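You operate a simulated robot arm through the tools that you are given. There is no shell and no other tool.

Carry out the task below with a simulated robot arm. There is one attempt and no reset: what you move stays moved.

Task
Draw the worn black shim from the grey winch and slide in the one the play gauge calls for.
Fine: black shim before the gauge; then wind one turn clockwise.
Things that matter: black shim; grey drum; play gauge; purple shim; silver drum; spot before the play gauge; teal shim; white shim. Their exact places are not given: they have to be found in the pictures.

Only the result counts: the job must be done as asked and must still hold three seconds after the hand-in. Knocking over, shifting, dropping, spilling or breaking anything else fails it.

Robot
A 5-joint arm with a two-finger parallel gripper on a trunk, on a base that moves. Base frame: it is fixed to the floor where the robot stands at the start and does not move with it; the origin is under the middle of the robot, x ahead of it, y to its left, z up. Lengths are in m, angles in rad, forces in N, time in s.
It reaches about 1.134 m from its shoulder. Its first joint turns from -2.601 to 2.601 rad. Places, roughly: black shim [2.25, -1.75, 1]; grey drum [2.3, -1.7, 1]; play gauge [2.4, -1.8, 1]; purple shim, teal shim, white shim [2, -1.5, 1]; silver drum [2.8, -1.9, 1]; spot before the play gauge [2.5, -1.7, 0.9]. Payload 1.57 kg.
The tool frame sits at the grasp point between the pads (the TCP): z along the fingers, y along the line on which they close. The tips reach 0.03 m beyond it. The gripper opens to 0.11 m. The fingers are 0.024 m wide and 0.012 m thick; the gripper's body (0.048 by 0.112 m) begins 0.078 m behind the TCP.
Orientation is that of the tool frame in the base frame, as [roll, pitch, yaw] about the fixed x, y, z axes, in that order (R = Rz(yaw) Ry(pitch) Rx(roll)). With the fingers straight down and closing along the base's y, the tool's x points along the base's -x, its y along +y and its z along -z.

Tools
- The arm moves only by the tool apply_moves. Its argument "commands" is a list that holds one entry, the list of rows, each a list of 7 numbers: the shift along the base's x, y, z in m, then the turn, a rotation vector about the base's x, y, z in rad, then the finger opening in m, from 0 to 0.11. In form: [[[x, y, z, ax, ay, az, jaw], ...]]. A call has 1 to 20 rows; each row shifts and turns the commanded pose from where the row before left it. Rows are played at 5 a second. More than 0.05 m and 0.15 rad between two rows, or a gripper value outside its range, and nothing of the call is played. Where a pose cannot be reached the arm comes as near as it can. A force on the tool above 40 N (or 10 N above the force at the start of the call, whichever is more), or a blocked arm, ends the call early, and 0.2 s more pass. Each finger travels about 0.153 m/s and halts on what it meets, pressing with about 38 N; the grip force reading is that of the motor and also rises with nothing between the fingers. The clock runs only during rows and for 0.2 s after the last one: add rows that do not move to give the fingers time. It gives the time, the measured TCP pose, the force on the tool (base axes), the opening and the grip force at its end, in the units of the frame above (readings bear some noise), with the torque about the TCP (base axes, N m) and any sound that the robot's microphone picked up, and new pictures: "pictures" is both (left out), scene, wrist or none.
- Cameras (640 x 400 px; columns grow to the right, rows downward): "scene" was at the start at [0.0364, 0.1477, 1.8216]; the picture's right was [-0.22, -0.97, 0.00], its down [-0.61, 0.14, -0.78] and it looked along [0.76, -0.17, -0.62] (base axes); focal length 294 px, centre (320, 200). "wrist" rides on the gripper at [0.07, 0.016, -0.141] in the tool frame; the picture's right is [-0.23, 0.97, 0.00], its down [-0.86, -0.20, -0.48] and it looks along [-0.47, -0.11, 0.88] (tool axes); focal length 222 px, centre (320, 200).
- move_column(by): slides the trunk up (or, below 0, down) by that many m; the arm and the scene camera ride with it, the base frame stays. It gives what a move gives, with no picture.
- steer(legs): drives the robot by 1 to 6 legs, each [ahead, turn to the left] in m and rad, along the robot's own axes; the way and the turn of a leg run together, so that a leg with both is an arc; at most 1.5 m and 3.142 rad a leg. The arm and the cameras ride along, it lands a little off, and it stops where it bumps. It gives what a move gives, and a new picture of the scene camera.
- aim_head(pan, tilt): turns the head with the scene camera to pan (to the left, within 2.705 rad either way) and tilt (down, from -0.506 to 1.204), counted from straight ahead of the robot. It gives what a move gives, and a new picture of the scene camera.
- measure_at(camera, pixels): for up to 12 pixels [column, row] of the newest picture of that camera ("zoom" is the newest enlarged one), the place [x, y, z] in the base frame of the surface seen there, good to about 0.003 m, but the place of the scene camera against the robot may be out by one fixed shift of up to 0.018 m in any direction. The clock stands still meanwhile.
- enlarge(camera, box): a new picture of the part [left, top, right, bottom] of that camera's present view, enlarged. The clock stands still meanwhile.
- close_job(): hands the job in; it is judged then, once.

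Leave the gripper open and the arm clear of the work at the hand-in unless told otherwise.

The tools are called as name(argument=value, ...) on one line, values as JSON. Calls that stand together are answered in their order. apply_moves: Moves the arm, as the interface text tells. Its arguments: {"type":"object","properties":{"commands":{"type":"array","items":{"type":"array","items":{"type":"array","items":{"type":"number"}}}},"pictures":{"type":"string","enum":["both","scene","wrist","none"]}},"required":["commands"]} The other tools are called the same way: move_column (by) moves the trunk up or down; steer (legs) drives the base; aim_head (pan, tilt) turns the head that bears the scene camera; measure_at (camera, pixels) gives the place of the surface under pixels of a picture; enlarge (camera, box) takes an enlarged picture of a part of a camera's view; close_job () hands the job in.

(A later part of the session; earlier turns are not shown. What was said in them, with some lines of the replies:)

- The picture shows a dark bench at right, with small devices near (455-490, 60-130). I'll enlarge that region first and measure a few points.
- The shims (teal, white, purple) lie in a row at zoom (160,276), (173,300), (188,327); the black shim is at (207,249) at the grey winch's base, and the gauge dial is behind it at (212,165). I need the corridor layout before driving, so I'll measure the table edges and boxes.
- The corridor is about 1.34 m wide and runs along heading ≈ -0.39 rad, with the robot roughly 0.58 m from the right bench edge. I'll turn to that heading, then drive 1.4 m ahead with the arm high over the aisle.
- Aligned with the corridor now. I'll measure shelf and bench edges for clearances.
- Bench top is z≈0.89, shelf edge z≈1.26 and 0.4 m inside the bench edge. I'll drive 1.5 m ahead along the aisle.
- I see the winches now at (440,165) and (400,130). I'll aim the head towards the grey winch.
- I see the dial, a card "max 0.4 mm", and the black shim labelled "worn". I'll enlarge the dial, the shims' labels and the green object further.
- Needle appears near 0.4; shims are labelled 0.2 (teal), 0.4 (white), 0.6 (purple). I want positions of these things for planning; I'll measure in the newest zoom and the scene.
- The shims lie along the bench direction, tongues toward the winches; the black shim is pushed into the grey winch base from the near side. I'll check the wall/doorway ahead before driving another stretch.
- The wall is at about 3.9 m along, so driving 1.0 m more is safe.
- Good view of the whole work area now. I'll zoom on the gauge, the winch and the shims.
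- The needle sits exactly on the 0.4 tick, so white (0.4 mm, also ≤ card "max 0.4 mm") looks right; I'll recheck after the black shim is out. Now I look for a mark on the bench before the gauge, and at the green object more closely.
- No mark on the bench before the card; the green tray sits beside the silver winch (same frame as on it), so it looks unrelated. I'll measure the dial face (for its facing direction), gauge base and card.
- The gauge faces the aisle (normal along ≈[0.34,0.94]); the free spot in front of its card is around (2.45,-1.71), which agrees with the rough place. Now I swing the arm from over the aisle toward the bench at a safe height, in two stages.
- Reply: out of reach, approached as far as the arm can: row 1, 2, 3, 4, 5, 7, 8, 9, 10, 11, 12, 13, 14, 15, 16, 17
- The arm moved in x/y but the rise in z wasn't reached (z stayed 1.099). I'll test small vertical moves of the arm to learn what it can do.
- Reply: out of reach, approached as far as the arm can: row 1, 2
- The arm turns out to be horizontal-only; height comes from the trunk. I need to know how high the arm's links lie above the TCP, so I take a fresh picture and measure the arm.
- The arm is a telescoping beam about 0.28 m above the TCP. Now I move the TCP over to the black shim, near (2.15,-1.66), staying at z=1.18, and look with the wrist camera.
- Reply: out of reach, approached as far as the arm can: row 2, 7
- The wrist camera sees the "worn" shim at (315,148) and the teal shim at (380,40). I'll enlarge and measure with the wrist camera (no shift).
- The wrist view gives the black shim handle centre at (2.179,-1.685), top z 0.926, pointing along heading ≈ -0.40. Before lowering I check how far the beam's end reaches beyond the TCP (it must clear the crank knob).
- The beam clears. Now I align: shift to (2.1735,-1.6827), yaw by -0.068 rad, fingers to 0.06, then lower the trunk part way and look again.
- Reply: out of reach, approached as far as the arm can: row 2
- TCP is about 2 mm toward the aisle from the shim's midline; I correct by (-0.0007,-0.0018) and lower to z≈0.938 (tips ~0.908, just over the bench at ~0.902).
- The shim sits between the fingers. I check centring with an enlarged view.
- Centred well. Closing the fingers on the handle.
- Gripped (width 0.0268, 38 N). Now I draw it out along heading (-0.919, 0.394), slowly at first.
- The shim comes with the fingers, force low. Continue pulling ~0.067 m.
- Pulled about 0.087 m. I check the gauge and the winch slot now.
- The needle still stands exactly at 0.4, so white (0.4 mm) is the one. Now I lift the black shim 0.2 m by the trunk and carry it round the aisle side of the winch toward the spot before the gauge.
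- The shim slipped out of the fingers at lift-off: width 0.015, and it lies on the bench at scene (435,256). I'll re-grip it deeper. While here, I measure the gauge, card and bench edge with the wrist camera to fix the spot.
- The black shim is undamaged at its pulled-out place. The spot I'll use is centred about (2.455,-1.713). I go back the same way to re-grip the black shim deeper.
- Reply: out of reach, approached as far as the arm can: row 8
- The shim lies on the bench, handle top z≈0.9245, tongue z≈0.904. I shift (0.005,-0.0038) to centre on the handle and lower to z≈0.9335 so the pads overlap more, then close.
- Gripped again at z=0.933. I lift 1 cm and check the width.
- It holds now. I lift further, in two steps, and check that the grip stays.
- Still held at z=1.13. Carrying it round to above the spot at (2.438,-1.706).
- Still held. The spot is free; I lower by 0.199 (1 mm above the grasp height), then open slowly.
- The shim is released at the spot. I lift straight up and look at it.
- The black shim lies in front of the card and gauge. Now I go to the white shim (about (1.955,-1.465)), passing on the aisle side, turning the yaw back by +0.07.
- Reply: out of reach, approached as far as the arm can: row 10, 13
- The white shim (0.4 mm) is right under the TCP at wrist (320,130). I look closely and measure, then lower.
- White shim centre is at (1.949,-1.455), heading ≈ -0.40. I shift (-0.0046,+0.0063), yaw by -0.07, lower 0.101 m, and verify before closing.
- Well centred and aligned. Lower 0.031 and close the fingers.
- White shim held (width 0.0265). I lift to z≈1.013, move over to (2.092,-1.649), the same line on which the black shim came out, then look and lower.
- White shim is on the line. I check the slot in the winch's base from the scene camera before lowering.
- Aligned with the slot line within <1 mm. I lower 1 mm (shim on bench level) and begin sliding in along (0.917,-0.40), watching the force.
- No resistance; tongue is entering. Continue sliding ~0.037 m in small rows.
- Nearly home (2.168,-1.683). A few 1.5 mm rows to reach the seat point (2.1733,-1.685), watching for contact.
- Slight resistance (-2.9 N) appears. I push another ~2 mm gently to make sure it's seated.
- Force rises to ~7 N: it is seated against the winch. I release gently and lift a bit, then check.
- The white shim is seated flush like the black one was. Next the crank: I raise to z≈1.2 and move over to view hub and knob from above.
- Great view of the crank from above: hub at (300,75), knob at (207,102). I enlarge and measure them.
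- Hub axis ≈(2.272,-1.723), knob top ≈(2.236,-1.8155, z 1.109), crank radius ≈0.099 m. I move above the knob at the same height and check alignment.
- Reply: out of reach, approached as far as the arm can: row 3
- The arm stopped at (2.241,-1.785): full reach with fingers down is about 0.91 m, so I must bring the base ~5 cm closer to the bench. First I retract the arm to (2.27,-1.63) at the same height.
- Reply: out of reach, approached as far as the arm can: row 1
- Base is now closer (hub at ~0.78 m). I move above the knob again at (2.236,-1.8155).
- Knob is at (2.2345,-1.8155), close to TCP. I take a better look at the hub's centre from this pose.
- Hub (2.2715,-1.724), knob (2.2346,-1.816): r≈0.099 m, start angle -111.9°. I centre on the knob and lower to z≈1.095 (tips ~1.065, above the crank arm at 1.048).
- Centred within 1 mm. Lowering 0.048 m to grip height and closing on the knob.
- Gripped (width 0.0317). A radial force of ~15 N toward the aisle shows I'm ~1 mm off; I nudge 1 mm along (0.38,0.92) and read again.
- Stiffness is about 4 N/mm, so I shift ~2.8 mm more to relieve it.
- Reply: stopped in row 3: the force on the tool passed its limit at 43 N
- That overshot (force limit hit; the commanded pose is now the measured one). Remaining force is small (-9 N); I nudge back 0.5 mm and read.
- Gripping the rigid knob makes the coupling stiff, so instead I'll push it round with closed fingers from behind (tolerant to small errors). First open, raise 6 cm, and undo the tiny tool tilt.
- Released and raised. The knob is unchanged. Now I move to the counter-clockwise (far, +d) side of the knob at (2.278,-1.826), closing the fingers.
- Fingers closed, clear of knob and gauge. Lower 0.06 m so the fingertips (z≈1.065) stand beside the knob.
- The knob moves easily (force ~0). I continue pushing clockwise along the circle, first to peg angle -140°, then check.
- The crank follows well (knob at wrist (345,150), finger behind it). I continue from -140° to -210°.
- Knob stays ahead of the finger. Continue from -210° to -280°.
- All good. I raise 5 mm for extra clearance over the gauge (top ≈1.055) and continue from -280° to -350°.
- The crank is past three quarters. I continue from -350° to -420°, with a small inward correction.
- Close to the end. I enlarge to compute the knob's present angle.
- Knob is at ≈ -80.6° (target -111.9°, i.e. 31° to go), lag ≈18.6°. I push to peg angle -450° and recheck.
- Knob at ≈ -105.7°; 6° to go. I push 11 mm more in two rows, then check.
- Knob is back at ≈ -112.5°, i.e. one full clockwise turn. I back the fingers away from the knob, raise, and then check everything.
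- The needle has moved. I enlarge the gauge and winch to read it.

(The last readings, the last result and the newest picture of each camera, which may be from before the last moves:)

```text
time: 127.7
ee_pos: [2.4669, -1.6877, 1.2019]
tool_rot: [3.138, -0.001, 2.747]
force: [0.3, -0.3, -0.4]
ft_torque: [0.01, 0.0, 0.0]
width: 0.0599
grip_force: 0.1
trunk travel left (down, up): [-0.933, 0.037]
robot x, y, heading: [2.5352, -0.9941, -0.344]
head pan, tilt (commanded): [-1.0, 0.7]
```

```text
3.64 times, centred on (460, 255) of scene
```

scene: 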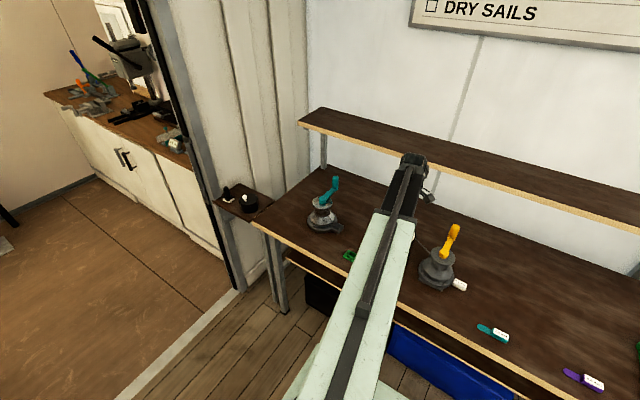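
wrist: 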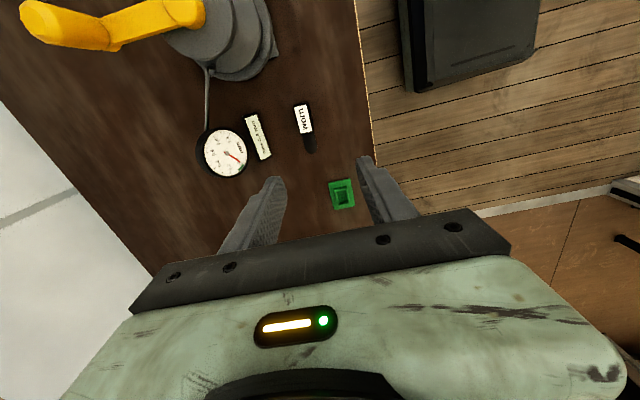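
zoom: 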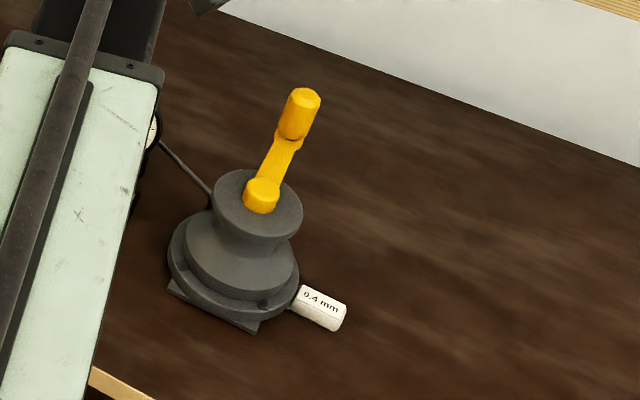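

The gauge now reads 0.0 (green), the crank is back at its starting direction after one clockwise turn, and the white shim is in. I measure the black shim against the gauge and card to confirm it's squarely in front.

measure_at(camera="wrist", pixels=[[227, 153], [252, 118], [262, 158], [257, 138], [304, 119], [300, 106], [310, 131], [312, 148], [203, 150], [240, 172], [370, 120], [342, 193]])

```text
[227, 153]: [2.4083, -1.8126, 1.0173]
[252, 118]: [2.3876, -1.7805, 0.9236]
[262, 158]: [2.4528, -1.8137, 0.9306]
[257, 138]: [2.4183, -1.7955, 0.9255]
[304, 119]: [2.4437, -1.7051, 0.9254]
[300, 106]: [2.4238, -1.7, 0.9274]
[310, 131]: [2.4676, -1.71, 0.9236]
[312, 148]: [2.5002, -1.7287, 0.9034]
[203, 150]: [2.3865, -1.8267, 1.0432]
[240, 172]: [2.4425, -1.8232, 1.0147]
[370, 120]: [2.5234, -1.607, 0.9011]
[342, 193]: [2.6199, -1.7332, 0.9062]
```

The black shim (handle at (2.444,-1.705), whole centre ≈(2.46,-1.713)) is directly in front of the dial and card. Now I open the fingers and swing the arm away over the aisle at z=1.2.

apply_moves(commands=[[[0.0386, -0.0028, 0, 0, 0, 0, 0.08], [0.0386, -0.0028, 0, 0, 0, 0, 0.11], [0.0386, -0.0028, 0, 0, 0, 0, 0.11], [0.0386, -0.0028, 0, 0, 0, 0, 0.11], [0.0386, -0.0028, 0, 0, 0, 0, 0.11], [0.0392, 0.0142, 0, 0, 0, 0, 0.11], [0.0392, 0.0142, 0, 0, 0, 0, 0.11], [0.0392, 0.0142, 0, 0, 0, 0, 0.11], [0.0392, 0.0142, 0, 0, 0, 0, 0.11], [0.0392, 0.0142, 0, 0, 0, 0, 0.11], [0.0392, 0.0142, 0, 0, 0, 0, 0.11], [0.032, 0.0268, 0, 0, 0, 0, 0.11], [0.032, 0.0268, 0, 0, 0, 0, 0.11], [0.032, 0.0268, 0, 0, 0, 0, 0.11], [0.032, 0.0268, 0, 0, 0, 0, 0.11], [0.032, 0.0268, 0, 0, 0, 0, 0.11], [0.032, 0.0268, 0, 0, 0, 0, 0.11], [0, 0, 0, 0, 0, 0, 0.11]]], pictures="scene")

aim_head(pan=-1.25, tilt=0.8)

```text
time: 131.5
ee_pos: [3.0884, -1.455, 1.2003]
tool_rot: [3.139, 0.0, 2.75]
force: [0.7, 0.0, -0.1]
ft_torque: [0.01, 0.01, -0.04]
width: 0.11
grip_force: 0.2
out of reach, approached as far as the arm can: row 2, 5, 17
trunk travel left (down, up): [-0.933, 0.037]
robot x, y, heading: [2.5344, -0.9943, -0.342]
head pan, tilt (commanded): [-1.0, 0.7]
```

scene: 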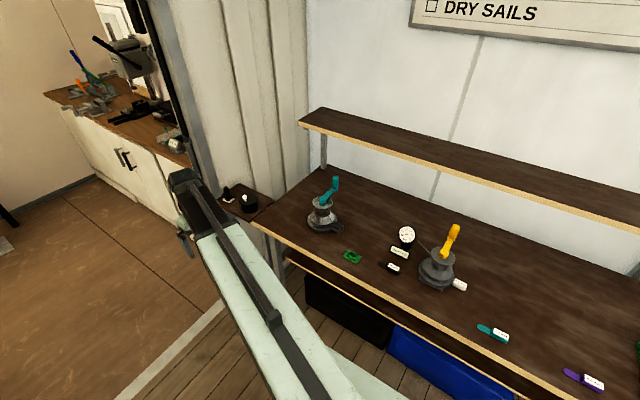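

```text
time: 132.2
ee_pos: [3.089, -1.4543, 1.2004]
tool_rot: [3.139, 0.0, 2.748]
force: [-0.3, 0.6, 0.0]
ft_torque: [-0.02, 0.01, 0.0]
width: 0.11
grip_force: 0.1
trunk travel left (down, up): [-0.933, 0.037]
robot x, y, heading: [2.5349, -0.995, -0.342]
head pan, tilt (commanded): [-1.25, 0.799]
```

scene: 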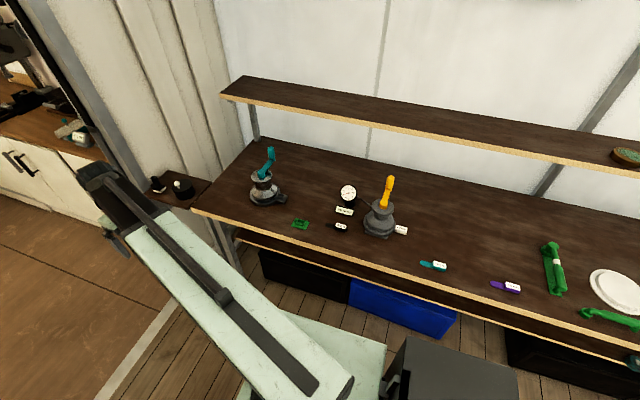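

The arm is clear. A last close look at the winch, gauge and shims before handing in.

enlarge(camera="scene", box=[320, 165, 420, 245])

enlarge(camera="scene", box=[240, 140, 540, 300])

```text
5.00 times, centred on (370, 205) of scene
```

zoom: 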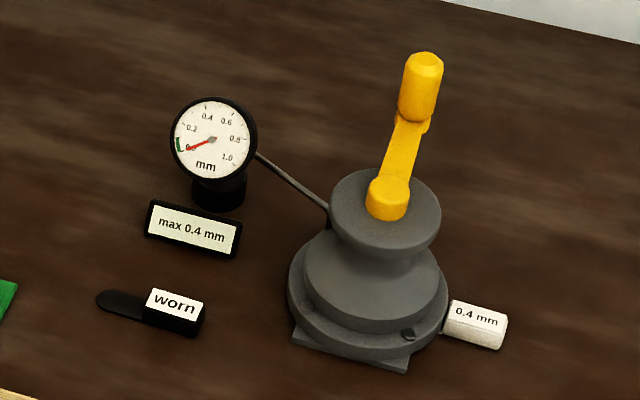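

```text
2.13 times, centred on (390, 220) of scene
```

zoom: 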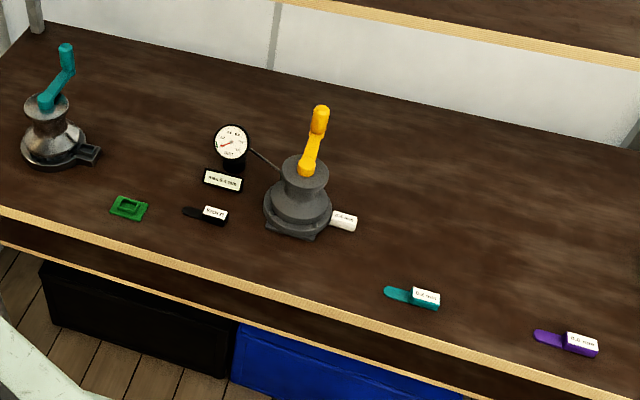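

The white 0.4 mm shim is in the grey winch. The worn black shim lies before the gauge. The crank has made one full clockwise turn and the needle is at 0.0, at the edge of the green band. Everything else is untouched, and the gripper is open and clear, so I'm handing in the job.

close_job()

```text
The job is handed in.
```

I swapped the shim, wound the crank and handed the job in; no verdict has come back yet.

- **Shim choice:** the gauge read 0.4 mm, both with the worn shim in and after I drew it. That called for the white 0.4 mm shim, which also fits the card's "max 0.4 mm".
- **White shim:** it is slid fully home in the grey winch.
- **Black shim:** it lies on the bench in front of the gauge and its card. That spot had no mark, so I placed it by the gauge's facing direction and the rough place given.
- **Winding:** I turned the crank one full turn clockwise, back to where it started. The gauge now reads 0.0, at the edge of the green band.

- **Slip:** the black shim slid out of the fingers on the first lift. It stayed on the bench where it was, and I gripped it again lower down.
- **Force limit:** my first grip on the crank knob hit the force limit at 43 N. I let go and pushed the knob round with closed fingers instead. I saw no sign that the winch had shifted.

The teal and purple shims, the silver winch and the green tray were not touched. The gripper is open and the arm is clear of the work.
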